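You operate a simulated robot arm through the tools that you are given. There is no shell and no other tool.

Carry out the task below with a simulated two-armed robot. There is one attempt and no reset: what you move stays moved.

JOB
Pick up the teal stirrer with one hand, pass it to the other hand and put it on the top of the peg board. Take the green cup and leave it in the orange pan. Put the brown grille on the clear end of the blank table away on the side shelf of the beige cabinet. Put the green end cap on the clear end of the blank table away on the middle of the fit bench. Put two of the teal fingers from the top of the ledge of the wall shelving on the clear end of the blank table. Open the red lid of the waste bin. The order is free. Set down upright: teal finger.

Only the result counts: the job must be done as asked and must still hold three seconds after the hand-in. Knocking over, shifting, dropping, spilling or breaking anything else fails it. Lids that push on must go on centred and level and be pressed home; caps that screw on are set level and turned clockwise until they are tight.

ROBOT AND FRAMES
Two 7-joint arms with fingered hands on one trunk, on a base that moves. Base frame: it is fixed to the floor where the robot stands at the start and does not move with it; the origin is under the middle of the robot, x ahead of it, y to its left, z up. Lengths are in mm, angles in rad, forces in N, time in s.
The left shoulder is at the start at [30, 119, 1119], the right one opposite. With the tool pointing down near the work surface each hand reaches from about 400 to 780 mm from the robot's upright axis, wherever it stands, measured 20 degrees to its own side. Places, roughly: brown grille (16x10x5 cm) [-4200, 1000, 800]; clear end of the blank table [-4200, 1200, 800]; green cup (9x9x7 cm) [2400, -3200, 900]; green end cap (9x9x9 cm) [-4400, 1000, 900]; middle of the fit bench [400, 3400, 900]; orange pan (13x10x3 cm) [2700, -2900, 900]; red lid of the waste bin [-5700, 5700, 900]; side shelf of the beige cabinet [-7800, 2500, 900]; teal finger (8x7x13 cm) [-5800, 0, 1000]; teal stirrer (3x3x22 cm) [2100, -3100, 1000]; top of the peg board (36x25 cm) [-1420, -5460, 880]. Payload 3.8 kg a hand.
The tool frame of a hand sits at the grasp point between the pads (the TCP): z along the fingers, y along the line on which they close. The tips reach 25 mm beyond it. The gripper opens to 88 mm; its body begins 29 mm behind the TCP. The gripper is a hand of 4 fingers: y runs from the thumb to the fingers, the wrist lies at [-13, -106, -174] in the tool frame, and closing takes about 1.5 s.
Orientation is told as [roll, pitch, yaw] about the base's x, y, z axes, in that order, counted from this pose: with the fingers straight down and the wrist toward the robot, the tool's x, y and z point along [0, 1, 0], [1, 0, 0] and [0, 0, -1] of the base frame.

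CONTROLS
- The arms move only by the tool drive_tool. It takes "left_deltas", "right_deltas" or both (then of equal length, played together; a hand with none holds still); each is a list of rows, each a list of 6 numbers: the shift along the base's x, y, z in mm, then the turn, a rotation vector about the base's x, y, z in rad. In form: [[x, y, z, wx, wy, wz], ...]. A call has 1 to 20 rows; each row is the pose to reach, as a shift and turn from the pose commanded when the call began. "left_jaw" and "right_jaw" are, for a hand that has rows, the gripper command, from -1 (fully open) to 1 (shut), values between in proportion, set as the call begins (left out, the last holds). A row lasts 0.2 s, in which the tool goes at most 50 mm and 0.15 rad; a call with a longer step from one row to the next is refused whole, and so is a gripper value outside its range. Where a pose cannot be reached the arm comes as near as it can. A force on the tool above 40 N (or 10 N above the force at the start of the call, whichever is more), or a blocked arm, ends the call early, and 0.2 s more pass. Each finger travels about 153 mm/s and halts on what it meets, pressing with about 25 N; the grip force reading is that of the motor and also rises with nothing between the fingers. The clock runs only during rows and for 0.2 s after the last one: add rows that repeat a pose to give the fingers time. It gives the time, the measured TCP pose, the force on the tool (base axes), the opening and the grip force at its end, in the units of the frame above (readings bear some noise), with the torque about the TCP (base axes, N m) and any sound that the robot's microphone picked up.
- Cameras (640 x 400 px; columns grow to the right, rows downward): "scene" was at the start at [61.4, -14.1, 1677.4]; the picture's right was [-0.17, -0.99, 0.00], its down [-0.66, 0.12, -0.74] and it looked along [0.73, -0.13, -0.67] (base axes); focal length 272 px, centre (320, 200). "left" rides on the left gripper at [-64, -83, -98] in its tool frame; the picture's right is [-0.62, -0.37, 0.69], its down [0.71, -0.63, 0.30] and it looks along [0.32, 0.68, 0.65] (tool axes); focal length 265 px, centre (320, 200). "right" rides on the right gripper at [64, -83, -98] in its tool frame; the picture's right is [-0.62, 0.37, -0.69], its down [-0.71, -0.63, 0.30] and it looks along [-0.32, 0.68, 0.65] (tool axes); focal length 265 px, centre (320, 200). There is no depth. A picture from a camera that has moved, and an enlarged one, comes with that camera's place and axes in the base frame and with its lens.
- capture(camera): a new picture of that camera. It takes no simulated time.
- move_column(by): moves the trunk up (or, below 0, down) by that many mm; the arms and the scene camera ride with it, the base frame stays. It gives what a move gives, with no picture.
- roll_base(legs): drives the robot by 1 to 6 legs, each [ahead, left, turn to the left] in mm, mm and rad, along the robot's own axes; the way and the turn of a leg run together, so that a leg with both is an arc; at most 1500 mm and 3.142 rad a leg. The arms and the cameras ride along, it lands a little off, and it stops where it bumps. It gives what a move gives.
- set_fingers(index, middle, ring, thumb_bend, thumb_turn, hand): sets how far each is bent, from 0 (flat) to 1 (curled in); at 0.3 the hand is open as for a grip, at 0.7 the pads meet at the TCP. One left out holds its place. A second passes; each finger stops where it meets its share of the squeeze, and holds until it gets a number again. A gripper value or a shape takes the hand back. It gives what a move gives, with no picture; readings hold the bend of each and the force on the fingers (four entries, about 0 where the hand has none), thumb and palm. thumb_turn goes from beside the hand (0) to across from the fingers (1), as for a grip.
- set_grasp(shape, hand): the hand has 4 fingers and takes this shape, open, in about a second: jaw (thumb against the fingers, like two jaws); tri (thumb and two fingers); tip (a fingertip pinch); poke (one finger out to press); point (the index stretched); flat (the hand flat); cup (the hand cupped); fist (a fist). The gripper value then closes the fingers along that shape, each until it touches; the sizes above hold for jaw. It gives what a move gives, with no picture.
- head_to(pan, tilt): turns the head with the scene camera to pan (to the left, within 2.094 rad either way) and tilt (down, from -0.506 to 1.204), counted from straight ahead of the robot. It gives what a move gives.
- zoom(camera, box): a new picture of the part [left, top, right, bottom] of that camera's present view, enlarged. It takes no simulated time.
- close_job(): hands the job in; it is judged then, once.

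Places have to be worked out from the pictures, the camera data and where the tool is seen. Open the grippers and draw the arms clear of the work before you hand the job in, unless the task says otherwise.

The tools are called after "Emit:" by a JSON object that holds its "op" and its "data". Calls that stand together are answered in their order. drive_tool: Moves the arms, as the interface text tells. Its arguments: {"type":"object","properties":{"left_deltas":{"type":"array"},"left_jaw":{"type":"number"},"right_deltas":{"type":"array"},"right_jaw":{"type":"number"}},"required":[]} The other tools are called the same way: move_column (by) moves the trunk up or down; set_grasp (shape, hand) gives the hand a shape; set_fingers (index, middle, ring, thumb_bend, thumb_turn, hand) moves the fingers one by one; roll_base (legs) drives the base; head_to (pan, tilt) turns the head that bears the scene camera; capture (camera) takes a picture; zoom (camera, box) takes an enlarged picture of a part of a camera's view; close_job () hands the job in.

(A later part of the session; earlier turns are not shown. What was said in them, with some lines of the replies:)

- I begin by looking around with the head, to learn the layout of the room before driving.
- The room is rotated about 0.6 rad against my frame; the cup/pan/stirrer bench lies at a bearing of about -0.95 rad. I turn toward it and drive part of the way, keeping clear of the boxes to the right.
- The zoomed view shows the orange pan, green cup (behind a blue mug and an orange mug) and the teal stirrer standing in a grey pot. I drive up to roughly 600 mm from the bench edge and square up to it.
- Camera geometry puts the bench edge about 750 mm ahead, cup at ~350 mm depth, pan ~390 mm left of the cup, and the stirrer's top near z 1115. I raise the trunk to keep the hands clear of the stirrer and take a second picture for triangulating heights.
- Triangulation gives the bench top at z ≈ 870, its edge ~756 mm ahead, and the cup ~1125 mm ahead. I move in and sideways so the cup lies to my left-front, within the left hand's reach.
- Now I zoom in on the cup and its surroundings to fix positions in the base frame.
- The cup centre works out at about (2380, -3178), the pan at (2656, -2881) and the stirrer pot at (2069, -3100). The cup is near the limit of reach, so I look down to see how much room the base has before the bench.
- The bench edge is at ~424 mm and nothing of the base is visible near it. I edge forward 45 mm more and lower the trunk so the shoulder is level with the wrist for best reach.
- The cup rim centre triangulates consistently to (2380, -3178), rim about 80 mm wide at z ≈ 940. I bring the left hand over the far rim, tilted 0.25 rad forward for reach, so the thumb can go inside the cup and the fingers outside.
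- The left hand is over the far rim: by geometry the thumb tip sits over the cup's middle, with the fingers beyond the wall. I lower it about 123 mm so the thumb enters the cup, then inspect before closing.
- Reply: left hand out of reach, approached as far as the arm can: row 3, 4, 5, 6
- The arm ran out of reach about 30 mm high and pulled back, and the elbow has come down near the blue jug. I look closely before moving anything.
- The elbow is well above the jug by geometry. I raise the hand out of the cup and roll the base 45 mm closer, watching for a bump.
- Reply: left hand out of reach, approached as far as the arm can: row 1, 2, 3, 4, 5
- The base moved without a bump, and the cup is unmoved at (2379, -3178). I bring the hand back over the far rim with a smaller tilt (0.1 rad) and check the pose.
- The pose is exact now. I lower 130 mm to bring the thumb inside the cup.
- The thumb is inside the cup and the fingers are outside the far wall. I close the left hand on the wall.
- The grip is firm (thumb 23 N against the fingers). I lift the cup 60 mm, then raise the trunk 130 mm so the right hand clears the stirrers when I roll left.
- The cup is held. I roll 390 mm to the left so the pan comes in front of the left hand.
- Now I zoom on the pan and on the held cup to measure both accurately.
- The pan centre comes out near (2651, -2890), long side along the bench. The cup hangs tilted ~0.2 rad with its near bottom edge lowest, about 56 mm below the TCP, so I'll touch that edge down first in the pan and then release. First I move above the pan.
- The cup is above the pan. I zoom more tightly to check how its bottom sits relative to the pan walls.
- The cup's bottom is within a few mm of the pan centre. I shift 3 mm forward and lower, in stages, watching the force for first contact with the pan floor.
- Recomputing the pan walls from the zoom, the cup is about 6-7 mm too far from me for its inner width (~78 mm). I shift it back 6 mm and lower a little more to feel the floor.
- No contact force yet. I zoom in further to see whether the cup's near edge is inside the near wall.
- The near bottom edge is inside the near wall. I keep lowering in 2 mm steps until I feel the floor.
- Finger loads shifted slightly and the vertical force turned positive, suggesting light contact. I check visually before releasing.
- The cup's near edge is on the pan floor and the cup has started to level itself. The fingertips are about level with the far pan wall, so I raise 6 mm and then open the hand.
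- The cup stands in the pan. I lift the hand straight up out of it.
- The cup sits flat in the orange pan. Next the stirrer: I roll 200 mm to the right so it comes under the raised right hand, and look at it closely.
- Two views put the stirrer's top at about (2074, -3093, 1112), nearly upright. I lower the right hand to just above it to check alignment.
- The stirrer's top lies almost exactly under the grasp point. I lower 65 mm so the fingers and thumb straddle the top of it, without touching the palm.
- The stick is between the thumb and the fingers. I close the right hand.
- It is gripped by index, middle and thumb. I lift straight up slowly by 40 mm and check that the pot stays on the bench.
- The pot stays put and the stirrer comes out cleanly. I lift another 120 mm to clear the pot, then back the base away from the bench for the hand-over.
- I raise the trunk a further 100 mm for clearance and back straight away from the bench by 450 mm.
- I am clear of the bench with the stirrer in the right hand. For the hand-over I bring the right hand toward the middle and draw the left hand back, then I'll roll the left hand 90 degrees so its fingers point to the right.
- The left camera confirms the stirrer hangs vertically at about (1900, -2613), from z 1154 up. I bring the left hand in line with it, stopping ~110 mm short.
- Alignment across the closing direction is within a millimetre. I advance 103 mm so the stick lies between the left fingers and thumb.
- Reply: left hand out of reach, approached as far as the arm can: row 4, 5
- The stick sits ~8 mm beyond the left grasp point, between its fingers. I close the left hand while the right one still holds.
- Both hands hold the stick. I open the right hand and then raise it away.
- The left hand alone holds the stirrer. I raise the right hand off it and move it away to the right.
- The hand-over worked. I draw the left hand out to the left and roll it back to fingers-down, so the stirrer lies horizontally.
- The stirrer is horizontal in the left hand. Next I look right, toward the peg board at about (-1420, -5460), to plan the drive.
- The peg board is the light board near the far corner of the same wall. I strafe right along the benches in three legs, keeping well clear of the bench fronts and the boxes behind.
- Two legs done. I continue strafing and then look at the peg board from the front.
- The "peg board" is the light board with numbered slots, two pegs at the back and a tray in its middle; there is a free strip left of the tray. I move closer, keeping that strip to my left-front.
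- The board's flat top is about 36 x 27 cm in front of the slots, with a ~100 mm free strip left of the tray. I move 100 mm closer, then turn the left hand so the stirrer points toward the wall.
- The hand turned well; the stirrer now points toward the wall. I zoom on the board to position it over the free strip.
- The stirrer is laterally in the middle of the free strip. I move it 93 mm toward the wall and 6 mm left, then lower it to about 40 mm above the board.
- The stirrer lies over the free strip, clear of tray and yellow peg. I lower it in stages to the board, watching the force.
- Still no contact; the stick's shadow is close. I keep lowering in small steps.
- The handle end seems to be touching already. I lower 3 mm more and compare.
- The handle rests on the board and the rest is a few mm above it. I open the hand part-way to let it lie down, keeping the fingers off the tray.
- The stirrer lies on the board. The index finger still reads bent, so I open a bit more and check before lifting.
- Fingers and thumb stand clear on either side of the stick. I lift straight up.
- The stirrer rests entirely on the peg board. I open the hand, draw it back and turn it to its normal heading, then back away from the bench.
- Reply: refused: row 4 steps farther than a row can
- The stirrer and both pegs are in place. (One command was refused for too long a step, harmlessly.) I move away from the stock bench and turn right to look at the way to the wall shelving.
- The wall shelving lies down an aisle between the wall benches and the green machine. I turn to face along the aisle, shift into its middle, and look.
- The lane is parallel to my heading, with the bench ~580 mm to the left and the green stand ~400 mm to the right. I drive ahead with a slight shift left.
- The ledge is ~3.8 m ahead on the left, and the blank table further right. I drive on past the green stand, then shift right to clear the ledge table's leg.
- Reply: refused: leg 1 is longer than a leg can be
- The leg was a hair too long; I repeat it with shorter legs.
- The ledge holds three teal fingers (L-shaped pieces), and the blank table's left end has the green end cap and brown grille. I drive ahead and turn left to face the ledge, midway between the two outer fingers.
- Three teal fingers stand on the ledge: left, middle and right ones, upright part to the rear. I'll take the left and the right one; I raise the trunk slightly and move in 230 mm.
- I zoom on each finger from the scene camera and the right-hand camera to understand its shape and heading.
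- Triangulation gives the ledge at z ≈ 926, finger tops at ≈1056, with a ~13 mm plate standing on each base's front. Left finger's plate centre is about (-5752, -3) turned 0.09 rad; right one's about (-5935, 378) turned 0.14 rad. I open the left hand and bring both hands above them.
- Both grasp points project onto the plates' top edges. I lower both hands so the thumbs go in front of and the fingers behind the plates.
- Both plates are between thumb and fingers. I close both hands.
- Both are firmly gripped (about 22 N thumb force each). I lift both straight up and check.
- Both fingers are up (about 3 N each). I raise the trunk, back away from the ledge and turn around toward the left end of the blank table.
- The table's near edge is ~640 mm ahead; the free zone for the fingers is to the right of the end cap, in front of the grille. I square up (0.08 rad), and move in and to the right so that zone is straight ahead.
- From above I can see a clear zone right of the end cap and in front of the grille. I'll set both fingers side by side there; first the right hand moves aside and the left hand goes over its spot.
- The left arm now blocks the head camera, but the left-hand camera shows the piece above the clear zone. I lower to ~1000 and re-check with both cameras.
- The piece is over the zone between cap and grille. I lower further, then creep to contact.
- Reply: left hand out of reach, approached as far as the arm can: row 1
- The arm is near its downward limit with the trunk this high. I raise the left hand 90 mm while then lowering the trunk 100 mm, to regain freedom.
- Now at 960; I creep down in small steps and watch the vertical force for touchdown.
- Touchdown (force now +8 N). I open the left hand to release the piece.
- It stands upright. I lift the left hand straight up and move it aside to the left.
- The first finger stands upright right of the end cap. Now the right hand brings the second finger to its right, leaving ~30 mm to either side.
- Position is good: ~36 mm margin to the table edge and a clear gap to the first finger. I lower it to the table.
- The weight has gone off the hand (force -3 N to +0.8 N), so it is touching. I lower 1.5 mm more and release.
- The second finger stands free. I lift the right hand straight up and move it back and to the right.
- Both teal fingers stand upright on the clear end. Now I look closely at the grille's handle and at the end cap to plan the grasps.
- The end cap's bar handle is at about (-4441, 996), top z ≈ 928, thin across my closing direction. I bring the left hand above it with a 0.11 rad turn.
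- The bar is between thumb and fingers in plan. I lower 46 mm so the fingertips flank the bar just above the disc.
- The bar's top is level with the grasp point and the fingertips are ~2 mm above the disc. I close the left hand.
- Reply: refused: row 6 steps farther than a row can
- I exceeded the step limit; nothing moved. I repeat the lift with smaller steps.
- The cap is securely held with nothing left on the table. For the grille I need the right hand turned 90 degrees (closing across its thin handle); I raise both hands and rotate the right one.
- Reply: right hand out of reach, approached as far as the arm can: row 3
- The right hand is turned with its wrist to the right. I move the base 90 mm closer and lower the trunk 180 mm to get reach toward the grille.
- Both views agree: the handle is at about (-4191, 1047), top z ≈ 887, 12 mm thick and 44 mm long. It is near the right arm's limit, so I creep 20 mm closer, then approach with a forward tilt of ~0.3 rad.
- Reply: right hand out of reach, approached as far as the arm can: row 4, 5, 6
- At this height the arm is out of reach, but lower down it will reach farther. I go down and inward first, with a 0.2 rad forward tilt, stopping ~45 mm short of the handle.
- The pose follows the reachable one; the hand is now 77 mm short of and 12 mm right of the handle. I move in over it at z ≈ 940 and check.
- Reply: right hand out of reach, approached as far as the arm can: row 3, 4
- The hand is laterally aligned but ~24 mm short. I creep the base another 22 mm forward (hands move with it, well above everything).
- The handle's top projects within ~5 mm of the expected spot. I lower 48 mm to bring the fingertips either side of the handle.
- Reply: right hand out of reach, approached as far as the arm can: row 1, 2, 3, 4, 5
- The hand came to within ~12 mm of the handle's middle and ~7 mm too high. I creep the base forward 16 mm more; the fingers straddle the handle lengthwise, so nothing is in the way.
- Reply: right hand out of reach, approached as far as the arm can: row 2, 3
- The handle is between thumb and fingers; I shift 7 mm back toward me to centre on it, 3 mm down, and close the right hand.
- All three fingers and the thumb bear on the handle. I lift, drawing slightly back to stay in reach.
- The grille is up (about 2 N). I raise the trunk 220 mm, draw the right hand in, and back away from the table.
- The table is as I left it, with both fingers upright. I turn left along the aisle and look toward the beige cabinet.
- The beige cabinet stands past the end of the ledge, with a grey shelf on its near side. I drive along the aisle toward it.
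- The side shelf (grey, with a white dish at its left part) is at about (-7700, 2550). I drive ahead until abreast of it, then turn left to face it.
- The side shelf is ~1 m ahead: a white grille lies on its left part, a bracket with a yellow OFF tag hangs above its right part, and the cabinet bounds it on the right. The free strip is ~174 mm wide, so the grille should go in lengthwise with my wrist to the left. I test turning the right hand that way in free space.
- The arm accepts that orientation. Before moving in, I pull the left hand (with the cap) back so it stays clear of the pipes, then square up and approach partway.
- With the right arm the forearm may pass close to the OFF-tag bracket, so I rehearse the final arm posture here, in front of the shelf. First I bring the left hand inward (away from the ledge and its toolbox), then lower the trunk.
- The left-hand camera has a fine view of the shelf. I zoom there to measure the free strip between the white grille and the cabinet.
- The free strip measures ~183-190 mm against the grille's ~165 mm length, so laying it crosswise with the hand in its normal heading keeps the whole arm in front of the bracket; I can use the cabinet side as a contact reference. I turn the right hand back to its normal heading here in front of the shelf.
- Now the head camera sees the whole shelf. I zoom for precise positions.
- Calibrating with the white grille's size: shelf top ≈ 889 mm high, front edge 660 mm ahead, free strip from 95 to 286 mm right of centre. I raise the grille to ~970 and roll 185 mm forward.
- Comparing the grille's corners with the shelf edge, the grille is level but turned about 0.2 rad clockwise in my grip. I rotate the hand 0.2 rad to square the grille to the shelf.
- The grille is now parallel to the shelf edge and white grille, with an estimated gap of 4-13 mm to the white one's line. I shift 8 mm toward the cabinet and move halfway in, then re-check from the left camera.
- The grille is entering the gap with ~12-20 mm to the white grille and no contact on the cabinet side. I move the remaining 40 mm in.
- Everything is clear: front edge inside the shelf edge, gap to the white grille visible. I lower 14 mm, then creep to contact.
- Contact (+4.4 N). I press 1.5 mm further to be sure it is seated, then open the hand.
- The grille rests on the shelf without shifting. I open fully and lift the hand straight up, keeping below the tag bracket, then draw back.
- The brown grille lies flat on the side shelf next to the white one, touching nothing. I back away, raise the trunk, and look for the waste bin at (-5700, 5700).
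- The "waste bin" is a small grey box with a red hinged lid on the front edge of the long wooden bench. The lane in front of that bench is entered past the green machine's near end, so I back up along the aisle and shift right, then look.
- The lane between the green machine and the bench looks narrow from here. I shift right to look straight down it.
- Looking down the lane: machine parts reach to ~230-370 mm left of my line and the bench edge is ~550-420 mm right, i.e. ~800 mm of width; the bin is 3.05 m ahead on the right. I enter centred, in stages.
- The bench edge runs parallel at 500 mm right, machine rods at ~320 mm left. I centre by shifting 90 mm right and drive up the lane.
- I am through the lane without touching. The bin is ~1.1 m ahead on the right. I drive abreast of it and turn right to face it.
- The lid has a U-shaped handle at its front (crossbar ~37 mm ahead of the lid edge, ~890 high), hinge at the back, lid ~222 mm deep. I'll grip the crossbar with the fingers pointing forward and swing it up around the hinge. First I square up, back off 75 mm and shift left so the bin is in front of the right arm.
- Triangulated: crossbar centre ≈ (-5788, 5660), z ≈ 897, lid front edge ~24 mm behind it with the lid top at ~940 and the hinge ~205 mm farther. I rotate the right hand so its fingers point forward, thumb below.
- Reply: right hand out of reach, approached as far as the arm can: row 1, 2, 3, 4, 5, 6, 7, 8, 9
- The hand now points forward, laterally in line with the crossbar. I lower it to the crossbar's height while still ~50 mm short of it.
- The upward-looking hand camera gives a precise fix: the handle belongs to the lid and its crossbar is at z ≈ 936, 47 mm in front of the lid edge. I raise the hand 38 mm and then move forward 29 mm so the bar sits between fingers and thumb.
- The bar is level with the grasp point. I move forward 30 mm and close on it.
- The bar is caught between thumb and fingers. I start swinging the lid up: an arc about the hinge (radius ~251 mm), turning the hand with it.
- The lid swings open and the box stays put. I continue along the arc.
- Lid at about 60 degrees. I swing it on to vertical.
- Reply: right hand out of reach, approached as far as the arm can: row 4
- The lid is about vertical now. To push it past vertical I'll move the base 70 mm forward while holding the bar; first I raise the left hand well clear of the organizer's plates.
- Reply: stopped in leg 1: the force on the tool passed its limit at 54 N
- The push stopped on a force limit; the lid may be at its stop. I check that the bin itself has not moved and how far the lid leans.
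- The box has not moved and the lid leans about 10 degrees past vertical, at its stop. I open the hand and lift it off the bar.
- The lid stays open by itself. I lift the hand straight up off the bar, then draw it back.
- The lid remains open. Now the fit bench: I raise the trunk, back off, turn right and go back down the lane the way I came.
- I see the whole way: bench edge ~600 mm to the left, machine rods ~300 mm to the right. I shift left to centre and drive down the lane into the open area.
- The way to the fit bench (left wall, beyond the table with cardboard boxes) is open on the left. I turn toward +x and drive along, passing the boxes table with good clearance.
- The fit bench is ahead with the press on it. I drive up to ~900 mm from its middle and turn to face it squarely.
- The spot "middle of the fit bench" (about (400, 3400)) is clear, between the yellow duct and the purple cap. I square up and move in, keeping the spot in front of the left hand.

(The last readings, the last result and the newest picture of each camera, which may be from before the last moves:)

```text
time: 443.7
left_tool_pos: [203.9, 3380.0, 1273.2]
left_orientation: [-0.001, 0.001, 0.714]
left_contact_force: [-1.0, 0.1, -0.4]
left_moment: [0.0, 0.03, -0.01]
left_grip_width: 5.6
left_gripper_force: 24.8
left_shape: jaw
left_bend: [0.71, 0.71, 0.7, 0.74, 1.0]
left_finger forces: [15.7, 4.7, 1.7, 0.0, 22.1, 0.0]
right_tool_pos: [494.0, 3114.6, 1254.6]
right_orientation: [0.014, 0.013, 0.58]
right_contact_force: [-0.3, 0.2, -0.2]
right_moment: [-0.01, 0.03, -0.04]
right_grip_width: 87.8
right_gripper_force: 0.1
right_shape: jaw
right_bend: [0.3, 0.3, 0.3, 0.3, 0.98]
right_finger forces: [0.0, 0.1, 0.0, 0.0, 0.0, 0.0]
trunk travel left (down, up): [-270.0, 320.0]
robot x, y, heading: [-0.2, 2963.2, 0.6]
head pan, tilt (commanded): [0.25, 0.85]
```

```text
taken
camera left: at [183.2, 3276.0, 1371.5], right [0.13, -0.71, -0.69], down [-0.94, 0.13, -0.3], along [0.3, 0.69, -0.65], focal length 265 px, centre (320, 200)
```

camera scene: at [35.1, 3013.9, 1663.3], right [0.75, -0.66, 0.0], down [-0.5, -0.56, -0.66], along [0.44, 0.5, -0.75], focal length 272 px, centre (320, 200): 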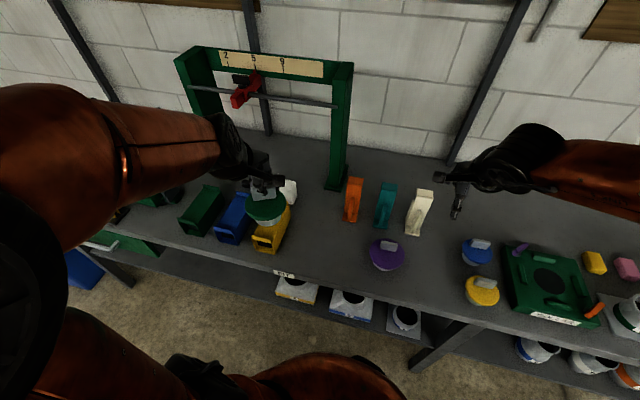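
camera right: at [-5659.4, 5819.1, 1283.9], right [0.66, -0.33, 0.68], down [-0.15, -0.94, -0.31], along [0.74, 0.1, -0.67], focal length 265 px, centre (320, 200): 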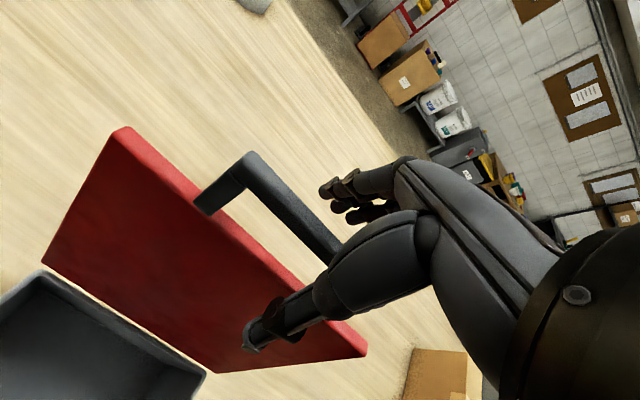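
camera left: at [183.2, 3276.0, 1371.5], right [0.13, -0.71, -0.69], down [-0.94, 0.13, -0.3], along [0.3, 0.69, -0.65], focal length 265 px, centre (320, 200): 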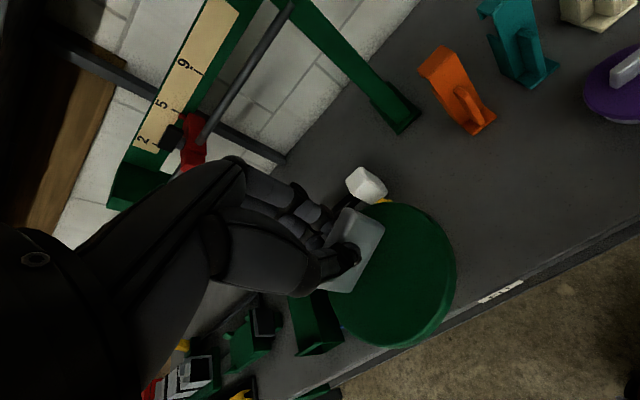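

Emit:
{"op": "zoom", "data": {"camera": "scene", "box": [230, 160, 430, 290]}}

```text
3.08 times, centred on (330, 225) of scene
camera zoom: at [35.1, 3013.9, 1663.3], right [0.75, -0.66, 0.0], down [-0.5, -0.56, -0.66], along [0.44, 0.5, -0.75], focal length 837 px, centre (289, 123)
```

zoom: 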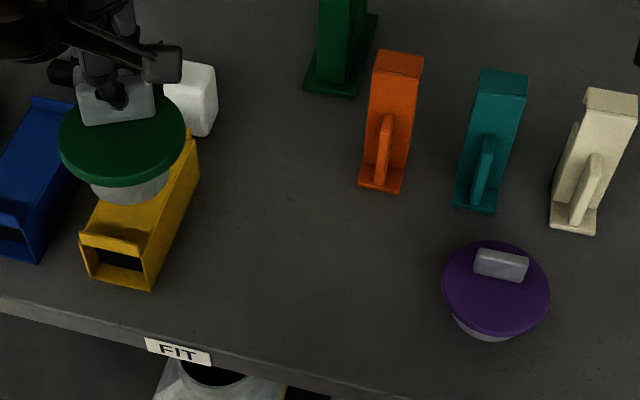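

The spot is free all around. I move the left hand over it (allowing ~15 mm for the handle's offset from the cap's centre) and lower to a safe height above it.

Emit:
{"op": "drive_tool", "data": {"left_deltas": [[40, 4.6, 0, 0, 0, 0], [80, 9.2, 0, 0, 0, 0], [121, 13.8, 0, 0, 0, 0], [161, 18.4, 0, 0, 0, 0], [202, 23, 0, 0, 0, 0], [202, 23, -45, 0, 0, 0], [202, 23, -90, 0, 0, 0], [202, 23, -135, 0, 0, 0], [202, 23, -180, 0, 0, 0], [202, 23, -220, 0, 0, 0], [202, 23, -220, 0, 0, 0]]}}

Emit:
{"op": "zoom", "data": {"camera": "scene", "box": [230, 160, 430, 290]}}

Emit:
{"op": "capture", "data": {"camera": "left"}}

```text
time: 446.1
left_tool_pos: [406.2, 3402.5, 1052.2]
left_orientation: [-0.002, 0.0, 0.714]
left_contact_force: [-0.2, -0.7, -0.8]
left_moment: [0.01, 0.01, 0.02]
left_grip_width: 5.8
left_gripper_force: 25.1
left_shape: jaw
left_bend: [0.71, 0.71, 0.7, 0.74, 1.0]
left_finger forces: [16.2, 4.6, 1.5, 0.0, 22.3, 0.0]
right_tool_pos: [493.3, 3114.0, 1255.0]
right_orientation: [0.016, 0.012, 0.58]
right_contact_force: [-0.2, -0.2, -0.4]
right_moment: [0.0, -0.03, 0.01]
right_grip_width: 87.6
right_gripper_force: 0.0
right_shape: jaw
right_bend: [0.3, 0.3, 0.3, 0.3, 0.98]
right_finger forces: [0.0, 0.0, 0.0, 0.0, 0.1, 0.1]
trunk travel left (down, up): [-270.0, 320.0]
robot x, y, heading: [-0.1, 2967.3, 0.601]
head pan, tilt (commanded): [0.25, 0.85]
```

```text
3.08 times, centred on (330, 225) of scene
camera zoom: at [34.5, 3013.5, 1663.3], right [0.75, -0.66, 0.0], down [-0.5, -0.56, -0.66], along [0.44, 0.5, -0.75], focal length 837 px, centre (289, 123)
```

zoom: 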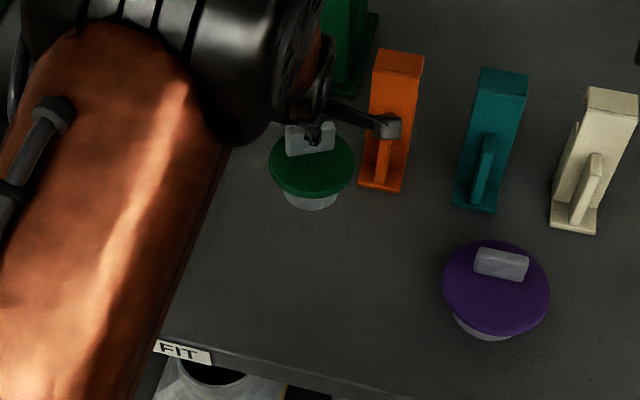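

```text
taken
camera left: at [385.2, 3297.7, 1151.9], right [0.13, -0.71, -0.69], down [-0.94, 0.13, -0.3], along [0.3, 0.69, -0.65], focal length 265 px, centre (320, 200)
```

left: 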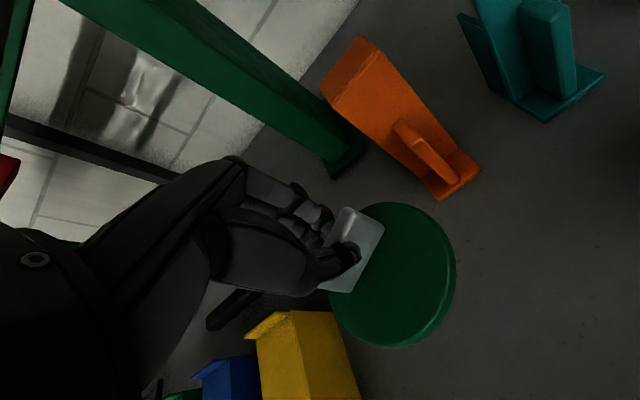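

The cap hangs over the free spot with ample clearance to the orange block and yellow duct. I lower it, then creep to contact.

Emit:
{"op": "drive_tool", "data": {"left_deltas": [[0, 0, -20, 0, 0, 0], [0, 0, -40, 0, 0, 0], [0, 0, -60, 0, 0, 0], [0, 0, -72, 0, 0, 0], [0, 0, -72, 0, 0, 0]]}}

Emit:
{"op": "drive_tool", "data": {"left_deltas": [[0, 0, -4, 0, 0, 0], [0, 0, -8, 0, 0, 0], [0, 0, -8, 0, 0, 0]]}}

Emit:
{"op": "capture", "data": {"camera": "left"}}

Emit:
{"op": "zoom", "data": {"camera": "scene", "box": [270, 170, 390, 260]}}

```text
time: 447.3
left_tool_pos: [405.6, 3404.8, 981.1]
left_orientation: [0.0, 0.002, 0.715]
left_contact_force: [-0.3, -0.1, -0.8]
left_moment: [0.04, 0.01, 0.0]
left_grip_width: 5.7
left_gripper_force: 25.9
left_shape: jaw
left_bend: [0.71, 0.71, 0.7, 0.74, 0.99]
left_finger forces: [16.2, 4.6, 1.6, 0.1, 22.3, 0.1]
right_tool_pos: [493.6, 3113.7, 1255.3]
right_orientation: [0.014, 0.014, 0.582]
right_contact_force: [0.3, 0.2, -0.1]
right_moment: [0.0, 0.03, 0.02]
right_grip_width: 87.5
right_gripper_force: 0.1
right_shape: jaw
right_bend: [0.3, 0.3, 0.3, 0.3, 0.98]
right_finger forces: [0.0, 0.1, 0.1, 0.0, 0.0, 0.0]
trunk travel left (down, up): [-270.0, 320.0]
robot x, y, heading: [2.2, 2967.5, 0.599]
head pan, tilt (commanded): [0.25, 0.85]
```

```text
time: 448.1
left_tool_pos: [404.8, 3404.4, 972.7]
left_orientation: [-0.001, 0.002, 0.714]
left_contact_force: [0.5, -0.2, -1.2]
left_moment: [0.02, -0.02, -0.01]
left_grip_width: 5.8
left_gripper_force: 25.0
left_shape: jaw
left_bend: [0.71, 0.71, 0.7, 0.74, 0.99]
left_finger forces: [16.2, 4.6, 1.6, 0.0, 22.3, 0.0]
right_tool_pos: [493.7, 3115.4, 1256.3]
right_orientation: [0.015, 0.014, 0.581]
right_contact_force: [-0.2, -0.6, 0.2]
right_moment: [0.0, -0.01, 0.01]
right_grip_width: 87.5
right_gripper_force: 0.0
right_shape: jaw
right_bend: [0.3, 0.3, 0.3, 0.3, 0.98]
right_finger forces: [0.0, 0.1, 0.1, 0.0, 0.0, 0.1]
trunk travel left (down, up): [-270.0, 320.0]
robot x, y, heading: [1.3, 2964.1, 0.595]
head pan, tilt (commanded): [0.25, 0.85]
```

```text
taken
camera left: at [384.9, 3299.4, 1071.5], right [0.13, -0.71, -0.69], down [-0.94, 0.13, -0.3], along [0.3, 0.69, -0.65], focal length 265 px, centre (320, 200)
```

left: 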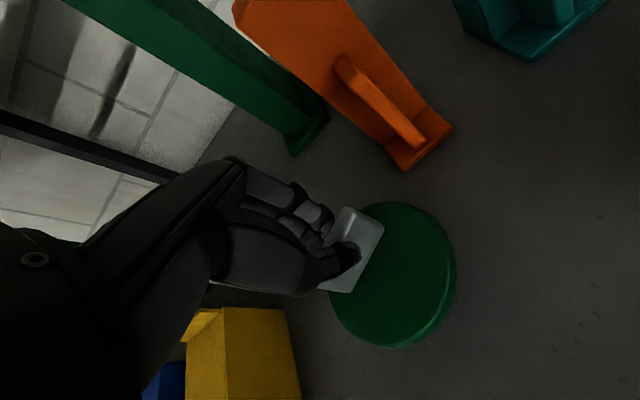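

```text
4.44 times, centred on (330, 215) of scene
camera zoom: at [35.2, 3013.9, 1663.2], right [0.75, -0.66, 0.0], down [-0.5, -0.56, -0.66], along [0.44, 0.5, -0.75], focal length 1210 px, centre (276, 133)
```

zoom: 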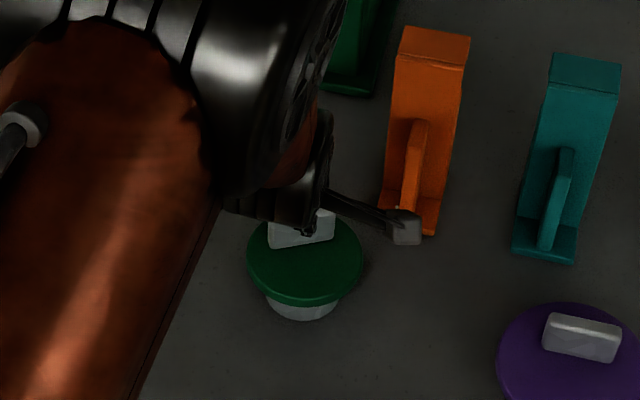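

Emit:
{"op": "drive_tool", "data": {"left_deltas": [[0, 0, -4, 0, 0, 0], [0, 0, -8, 0, 0, 0], [0, 0, -8, 0, 0, 0]]}}

Emit:
{"op": "drive_tool", "data": {"left_deltas": [[0, 0, -3, 0, 0, 0], [0, 0, -5, 0, 0, 0], [0, 0, -5, 0, 0, 0]]}}

```text
time: 448.9
left_tool_pos: [405.5, 3402.8, 970.2]
left_orientation: [-0.003, -0.007, 0.713]
left_contact_force: [-5.5, -0.4, 28.9]
left_moment: [0.05, -0.05, -0.01]
left_grip_width: 6.6
left_gripper_force: 25.0
left_shape: jaw
left_bend: [0.72, 0.72, 0.7, 0.74, 0.99]
left_finger forces: [17.4, 6.8, 1.6, 0.0, 29.6, 0.0]
right_tool_pos: [491.5, 3112.7, 1255.9]
right_orientation: [0.014, 0.011, 0.581]
right_contact_force: [1.2, -0.3, -0.3]
right_moment: [0.02, -0.01, 0.02]
right_grip_width: 87.6
right_gripper_force: 0.1
right_shape: jaw
right_bend: [0.3, 0.3, 0.3, 0.3, 0.98]
right_finger forces: [0.0, 0.1, 0.0, 0.0, 0.0, 0.1]
trunk travel left (down, up): [-270.0, 320.0]
robot x, y, heading: [-0.6, 2967.9, 0.594]
head pan, tilt (commanded): [0.25, 0.85]
```

```text
time: 449.4
left_tool_pos: [407.6, 3405.8, 967.9]
left_orientation: [-0.003, -0.016, 0.717]
left_contact_force: [-5.2, -1.8, 25.9]
left_moment: [-0.07, 0.03, -0.02]
left_grip_width: 8.0
left_gripper_force: 24.7
left_shape: jaw
left_bend: [0.71, 0.71, 0.7, 0.76, 0.99]
left_finger forces: [17.4, 6.0, 2.0, 0.0, 31.2, 0.0]
right_tool_pos: [493.3, 3112.8, 1255.4]
right_orientation: [0.014, 0.014, 0.582]
right_contact_force: [-0.4, -0.4, -0.9]
right_moment: [0.0, 0.02, 0.03]
right_grip_width: 87.6
right_gripper_force: 0.1
right_shape: jaw
right_bend: [0.3, 0.3, 0.3, 0.3, 0.98]
right_finger forces: [0.0, 0.1, 0.1, 0.0, 0.0, 0.1]
trunk travel left (down, up): [-270.0, 320.0]
robot x, y, heading: [0.4, 2964.1, 0.602]
head pan, tilt (commanded): [0.25, 0.85]
stopped in row 2 (left hand): the force on the tool passed its limit at 41 N (the readings are from after the stop); the commanded pose is now the measured one
```

The cap is down (I pressed a bit hard). I ease off 3 mm to relieve the force and look before releasing.

Emit:
{"op": "drive_tool", "data": {"left_deltas": [[0, 0, 1.5, 0, 0, 0], [0, 0, 3, 0, 0, 0], [0, 0, 3, 0, 0, 0]]}}

Emit:
{"op": "zoom", "data": {"camera": "scene", "box": [270, 170, 390, 260]}}

Emit:
{"op": "capture", "data": {"camera": "left"}}

```text
time: 450.2
left_tool_pos: [406.3, 3403.8, 968.2]
left_orientation: [-0.002, -0.006, 0.716]
left_contact_force: [-3.4, -1.1, 15.5]
left_moment: [0.0, -0.04, -0.04]
left_grip_width: 7.9
left_gripper_force: 24.8
left_shape: jaw
left_bend: [0.71, 0.71, 0.7, 0.76, 0.99]
left_finger forces: [17.7, 5.9, 1.9, 0.1, 28.6, 0.0]
right_tool_pos: [492.6, 3113.8, 1255.1]
right_orientation: [0.014, 0.013, 0.581]
right_contact_force: [0.9, 1.2, 0.4]
right_moment: [0.04, 0.0, 0.01]
right_grip_width: 87.7
right_gripper_force: 0.0
right_shape: jaw
right_bend: [0.3, 0.3, 0.3, 0.3, 0.98]
right_finger forces: [0.1, 0.0, 0.0, 0.1, 0.0, 0.0]
trunk travel left (down, up): [-270.0, 320.0]
robot x, y, heading: [-0.1, 2965.7, 0.598]
head pan, tilt (commanded): [0.25, 0.85]
```

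```text
4.44 times, centred on (330, 215) of scene
camera zoom: at [33.1, 3012.2, 1663.3], right [0.75, -0.66, 0.0], down [-0.5, -0.56, -0.66], along [0.44, 0.5, -0.75], focal length 1210 px, centre (276, 133)
```

zoom: 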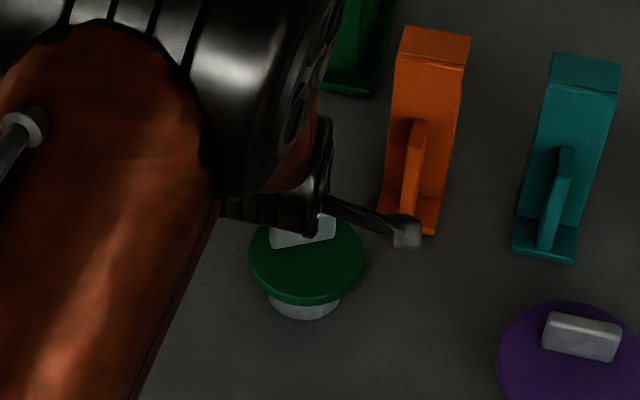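

```text
taken
camera left: at [384.8, 3298.8, 1066.2], right [0.13, -0.71, -0.69], down [-0.94, 0.13, -0.31], along [0.31, 0.7, -0.65], focal length 265 px, centre (320, 200)
```

left: 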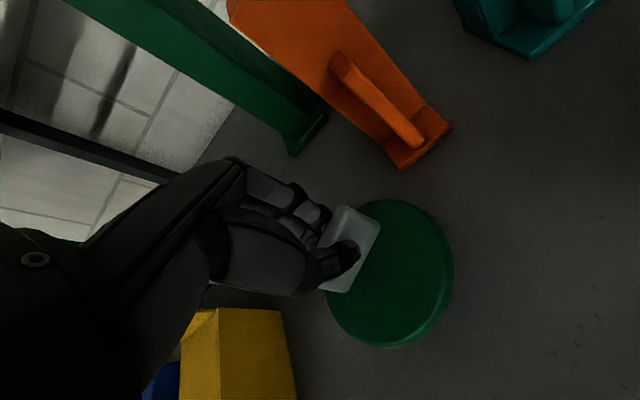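

I release by opening the hand partway (keeping the fingers short of the orange block).

Emit:
{"op": "drive_tool", "data": {"left_deltas": [[0, 0, 1, 0, 0, 0], [0, 0, 1, 0, 0, 0], [0, 0, 1, 0, 0, 0], [0, 0, 1, 0, 0, 0]], "left_jaw": -0.2}}

Emit:
{"op": "capture", "data": {"camera": "left"}}

Emit:
{"op": "zoom", "data": {"camera": "scene", "box": [270, 170, 390, 260]}}

```text
time: 451.2
left_tool_pos: [407.7, 3405.0, 967.0]
left_orientation: [-0.002, -0.005, 0.716]
left_contact_force: [-1.0, 0.0, -0.2]
left_moment: [0.01, -0.01, -0.02]
left_grip_width: 52.3
left_gripper_force: 0.0
left_shape: jaw
left_bend: [0.29, 0.41, 0.37, 0.65, 1.0]
left_finger forces: [0.0, 0.0, 0.0, 0.1, 0.0, 0.0]
right_tool_pos: [493.8, 3113.7, 1254.4]
right_orientation: [0.014, 0.013, 0.581]
right_contact_force: [-0.8, 0.4, -0.5]
right_moment: [0.0, 0.0, -0.02]
right_grip_width: 87.6
right_gripper_force: 0.0
right_shape: jaw
right_bend: [0.3, 0.3, 0.3, 0.3, 0.98]
right_finger forces: [0.0, 0.1, 0.0, 0.2, 0.1, 0.1]
trunk travel left (down, up): [-270.0, 320.0]
robot x, y, heading: [4.2, 2968.7, 0.604]
head pan, tilt (commanded): [0.25, 0.85]
```

```text
taken
camera left: at [386.3, 3300.1, 1065.7], right [0.13, -0.71, -0.69], down [-0.94, 0.13, -0.31], along [0.31, 0.69, -0.65], focal length 265 px, centre (320, 200)
```

left: 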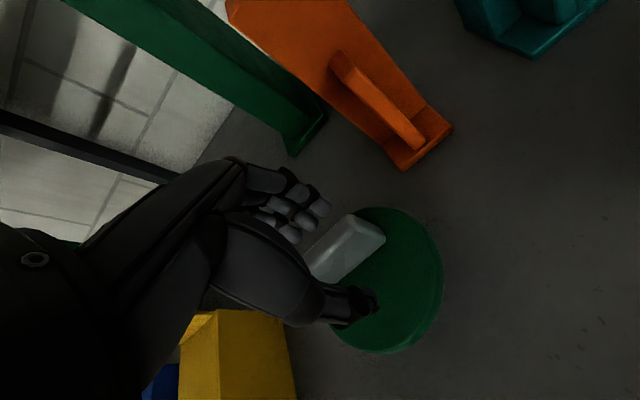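

```text
4.44 times, centred on (330, 215) of scene
camera zoom: at [35.3, 3014.0, 1663.2], right [0.75, -0.66, 0.0], down [-0.5, -0.56, -0.66], along [0.44, 0.5, -0.75], focal length 1210 px, centre (276, 133)
```

zoom: 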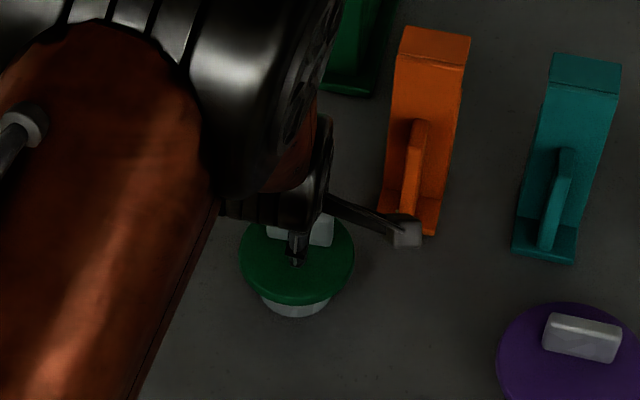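

The cap stands on the bench. I lift the left hand straight up and away.

Emit:
{"op": "drive_tool", "data": {"left_deltas": [[0, 0, 8, 0, 0, 0], [0, 0, 20, 0, 0, 0], [0, 0, 40, 0, 0, 0], [0, 0, 75, 0, 0, 0], [0, 0, 115, 0, 0, 0], [0, 0, 155, 0, 0, 0], [-20, -12, 190, 0, 0, 0], [-50, -20, 210, 0, 0, 0], [-90, -25, 215, 0, 0, 0]]}}

Emit:
{"op": "capture", "data": {"camera": "scene"}}

Emit:
{"op": "zoom", "data": {"camera": "scene", "box": [260, 160, 420, 280]}}

Emit:
{"op": "capture", "data": {"camera": "left"}}

```text
time: 453.2
left_tool_pos: [314.8, 3378.8, 1184.6]
left_orientation: [-0.004, -0.008, 0.716]
left_contact_force: [-0.9, -0.1, -0.4]
left_moment: [0.01, -0.01, -0.02]
left_grip_width: 52.5
left_gripper_force: 0.1
left_shape: jaw
left_bend: [0.29, 0.41, 0.37, 0.65, 1.0]
left_finger forces: [0.1, 0.1, 0.0, 0.0, 0.1, 0.1]
right_tool_pos: [492.1, 3115.1, 1254.5]
right_orientation: [0.014, 0.011, 0.581]
right_contact_force: [-0.5, 0.3, -0.2]
right_moment: [0.05, -0.02, -0.02]
right_grip_width: 87.7
right_gripper_force: 0.1
right_shape: jaw
right_bend: [0.3, 0.3, 0.3, 0.3, 0.98]
right_finger forces: [0.0, 0.0, 0.0, 0.0, 0.0, 0.0]
trunk travel left (down, up): [-270.0, 320.0]
robot x, y, heading: [-3.4, 2961.7, 0.597]
head pan, tilt (commanded): [0.25, 0.85]
```

```text
taken
camera scene: at [33.3, 3013.8, 1663.3], right [0.75, -0.66, 0.0], down [-0.5, -0.56, -0.66], along [0.44, 0.5, -0.75], focal length 272 px, centre (320, 200)
```

scene: 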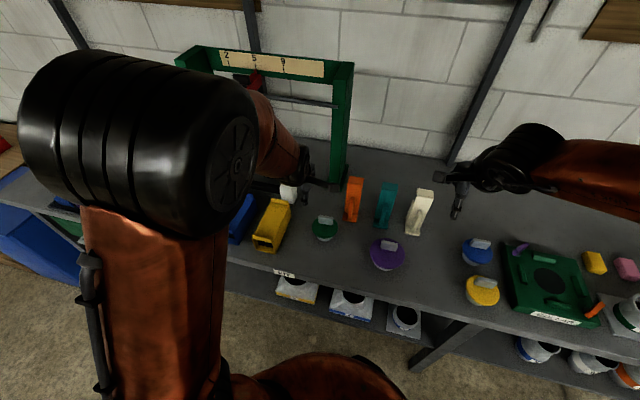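

```text
3.33 times, centred on (340, 220) of scene
camera zoom: at [33.3, 3013.8, 1663.3], right [0.75, -0.66, 0.0], down [-0.5, -0.56, -0.66], along [0.44, 0.5, -0.75], focal length 907 px, centre (253, 133)
```

zoom: 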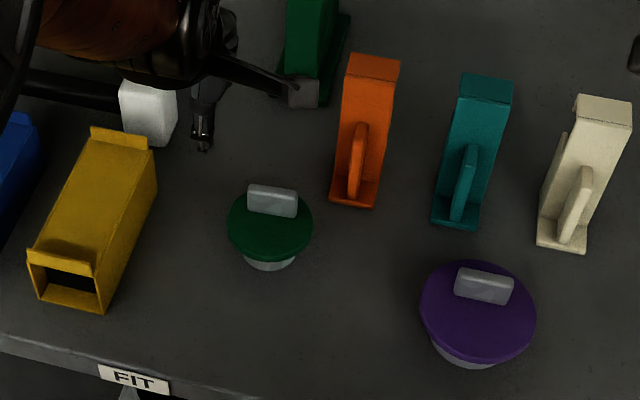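

```text
taken
camera left: at [293.9, 3273.3, 1282.1], right [0.13, -0.71, -0.69], down [-0.94, 0.13, -0.31], along [0.31, 0.69, -0.65], focal length 265 px, centre (320, 200)
```

left: 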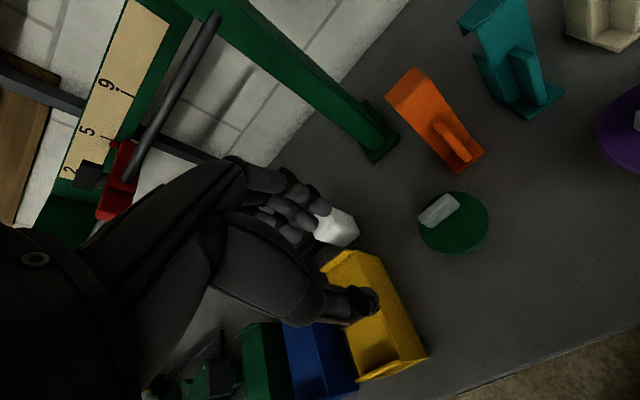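

All placed: the green end cap stands upright in the middle of the fit bench. I open the left hand fully, raise up and back away so both arms are clear.

Emit:
{"op": "move_column", "data": {"by": 120}}

Emit:
{"op": "drive_tool", "data": {"left_deltas": [[0, 0, 10, 0, 0, 0], [0, 0, 20, 0, 0, 0], [0, 0, 20, 0, 0, 0], [0, 0, 20, 0, 0, 0]], "left_jaw": -1}}

Emit:
{"op": "roll_base", "data": {"legs": [[-500, 0, 0]]}}

Emit:
{"op": "head_to", "data": {"pan": 0.15, "tilt": 0.6}}

Emit:
{"op": "capture", "data": {"camera": "scene"}}

```text
time: 454.7
left_tool_pos: [317.8, 3378.1, 1303.7]
left_orientation: [-0.001, -0.005, 0.715]
left_contact_force: [0.9, 0.0, 0.3]
left_moment: [-0.02, 0.05, -0.02]
left_grip_width: 52.4
left_gripper_force: 0.1
left_shape: jaw
left_bend: [0.29, 0.41, 0.37, 0.65, 1.0]
left_finger forces: [0.0, 0.0, 0.1, 0.0, 0.0, 0.0]
right_tool_pos: [494.4, 3115.7, 1375.1]
right_orientation: [0.015, 0.014, 0.582]
right_contact_force: [-0.1, -0.8, -0.4]
right_moment: [-0.01, -0.01, 0.01]
right_grip_width: 87.6
right_gripper_force: 0.1
right_shape: jaw
right_bend: [0.3, 0.3, 0.3, 0.3, 0.98]
right_finger forces: [0.0, 0.1, 0.1, 0.0, 0.1, 0.1]
trunk travel left (down, up): [-390.0, 200.0]
robot x, y, heading: [-1.0, 2967.6, 0.599]
head pan, tilt (commanded): [0.25, 0.85]
```

```text
time: 455.7
left_tool_pos: [318.0, 3377.7, 1324.4]
left_orientation: [-0.002, -0.006, 0.716]
left_contact_force: [0.1, 0.2, 0.5]
left_moment: [0.02, 0.01, -0.01]
left_grip_width: 88.1
left_gripper_force: 0.0
left_shape: jaw
left_bend: [0.3, 0.3, 0.3, 0.3, 0.98]
left_finger forces: [0.0, 0.0, 0.0, 0.1, 0.0, 0.0]
right_tool_pos: [493.8, 3114.4, 1374.7]
right_orientation: [0.014, 0.016, 0.581]
right_contact_force: [-0.2, 0.4, -0.1]
right_moment: [-0.01, -0.02, 0.02]
right_grip_width: 87.6
right_gripper_force: 0.1
right_shape: jaw
right_bend: [0.3, 0.3, 0.3, 0.3, 0.98]
right_finger forces: [0.0, 0.1, 0.0, 0.0, 0.1, 0.0]
trunk travel left (down, up): [-390.0, 200.0]
robot x, y, heading: [-0.4, 2962.8, 0.599]
head pan, tilt (commanded): [0.25, 0.85]
```

```text
time: 458.6
left_tool_pos: [-95.7, 3097.2, 1323.0]
left_orientation: [-0.003, -0.005, 0.719]
left_contact_force: [0.0, 0.4, -0.2]
left_moment: [-0.02, 0.02, 0.01]
left_grip_width: 87.9
left_gripper_force: 0.1
left_shape: jaw
left_bend: [0.3, 0.3, 0.3, 0.3, 0.98]
left_finger forces: [0.0, 0.0, 0.0, 0.0, 0.1, 0.0]
right_tool_pos: [82.4, 2835.5, 1375.0]
right_orientation: [0.015, 0.015, 0.587]
right_contact_force: [-0.5, -0.1, 0.5]
right_moment: [0.01, 0.02, 0.0]
right_grip_width: 87.8
right_gripper_force: 0.0
right_shape: jaw
right_bend: [0.3, 0.3, 0.3, 0.3, 0.98]
right_finger forces: [0.1, 0.0, 0.0, 0.0, 0.0, 0.0]
trunk travel left (down, up): [-390.0, 200.0]
robot x, y, heading: [-410.2, 2684.4, 0.611]
head pan, tilt (commanded): [0.25, 0.85]
```

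```text
time: 459.4
left_tool_pos: [-95.9, 3098.5, 1323.8]
left_orientation: [-0.003, -0.005, 0.721]
left_contact_force: [-0.4, 0.0, 0.1]
left_moment: [0.01, -0.01, 0.01]
left_grip_width: 87.9
left_gripper_force: 0.1
left_shape: jaw
left_bend: [0.3, 0.3, 0.3, 0.3, 0.98]
left_finger forces: [0.0, 0.0, 0.1, 0.0, 0.0, 0.0]
right_tool_pos: [82.4, 2834.7, 1374.7]
right_orientation: [0.014, 0.016, 0.586]
right_contact_force: [0.0, -0.1, 0.1]
right_moment: [-0.03, 0.01, -0.02]
right_grip_width: 87.6
right_gripper_force: 0.2
right_shape: jaw
right_bend: [0.3, 0.3, 0.3, 0.3, 0.98]
right_finger forces: [0.1, 0.0, 0.1, 0.0, 0.0, 0.0]
trunk travel left (down, up): [-390.0, 200.0]
robot x, y, heading: [-409.0, 2682.0, 0.605]
head pan, tilt (commanded): [0.15, 0.6]
```

```text
taken
camera scene: at [-363.5, 2733.2, 1804.1], right [0.68, -0.73, 0.0], down [-0.41, -0.39, -0.82], along [0.6, 0.56, -0.57], focal length 272 px, centre (320, 200)
```

scene: 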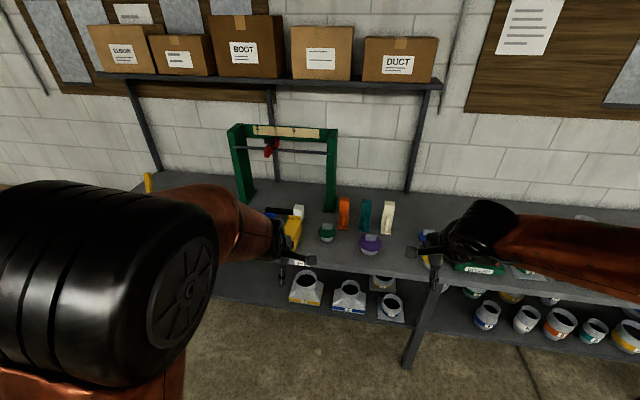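

The end cap is standing well. Before handing in, I glance back at the waste bin from here to confirm the lid is still open.

Emit:
{"op": "head_to", "data": {"pan": 2.02, "tilt": 0.15}}

Emit:
{"op": "zoom", "data": {"camera": "scene", "box": [270, 160, 370, 230]}}

```text
time: 461.2
left_tool_pos: [-94.5, 3097.0, 1323.3]
left_orientation: [-0.002, -0.004, 0.719]
left_contact_force: [0.1, 0.7, 0.3]
left_moment: [0.02, -0.03, -0.01]
left_grip_width: 87.9
left_gripper_force: 0.2
left_shape: jaw
left_bend: [0.3, 0.3, 0.3, 0.3, 0.98]
left_finger forces: [0.0, 0.0, 0.0, 0.0, 0.0, 0.0]
right_tool_pos: [82.8, 2835.0, 1374.0]
right_orientation: [0.013, 0.014, 0.587]
right_contact_force: [0.3, 0.2, 1.0]
right_moment: [0.02, 0.0, 0.02]
right_grip_width: 87.7
right_gripper_force: 0.0
right_shape: jaw
right_bend: [0.3, 0.3, 0.3, 0.3, 0.98]
right_finger forces: [0.0, 0.0, 0.0, 0.0, 0.0, 0.0]
trunk travel left (down, up): [-390.0, 200.0]
robot x, y, heading: [-406.6, 2683.7, 0.604]
head pan, tilt (commanded): [2.019, 0.15]
```

```text
5.71 times, centred on (320, 195) of scene
camera zoom: at [-508.1, 2718.9, 1845.6], right [0.5, 0.87, 0.0], down [0.13, -0.07, -0.99], along [-0.86, 0.49, -0.15], focal length 1555 px, centre (320, 229)
```

zoom: 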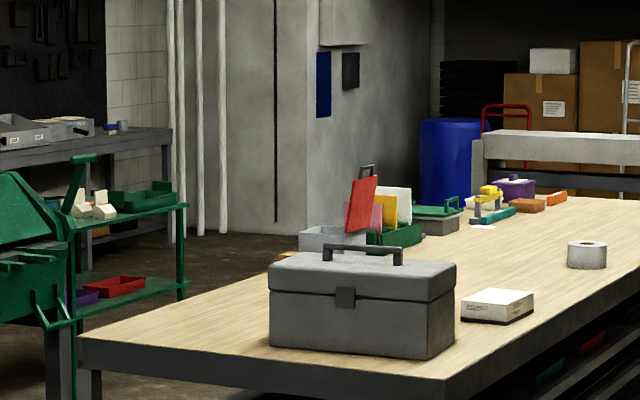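

The red lid stands open. All six parts are done, both grippers are open and the arms are clear, so I hand the job in.

Emit:
{"op": "close_job", "data": {}}

```text
The job is handed in.
```

The job is handed in, with all six parts done; the hand-in returned no verdict.

| Part | Final state | Last seen |
|---|---|---|
| Teal stirrer | Picked up with the right hand, passed to the left, and lying on the peg board left of the tray | When I left that bench |
| Green cup | Sitting flat in the orange pan | Right after placing |
| Brown grille | Flat on the side shelf of the beige cabinet, beside the white grille without touching it | Right after placing |
| Green end cap | Standing on the fit bench about 20 mm from the given middle point | Just before hand-in |
| Two teal fingers | Upright, side by side on the clear end of the blank table | When I left the table |
| Red lid of the waste bin | Open about 10 degrees past vertical and staying open by itself | Just before hand-in, from across the room |

- **Waste bin:** pushing the lid past vertical stopped on a 54 N force limit. I measured the box afterwards and it had not moved beyond my measuring error of about 7 mm.
- **End cap:** I pressed it onto the bench to the 41 N limit before easing off. It shifted about 10 mm as I released it and stands upright.
- **Other objects:** I saw nothing else knocked over or moved. The base went down a lane about 800 mm wide between the green machine and the wooden bench without a reported bump.
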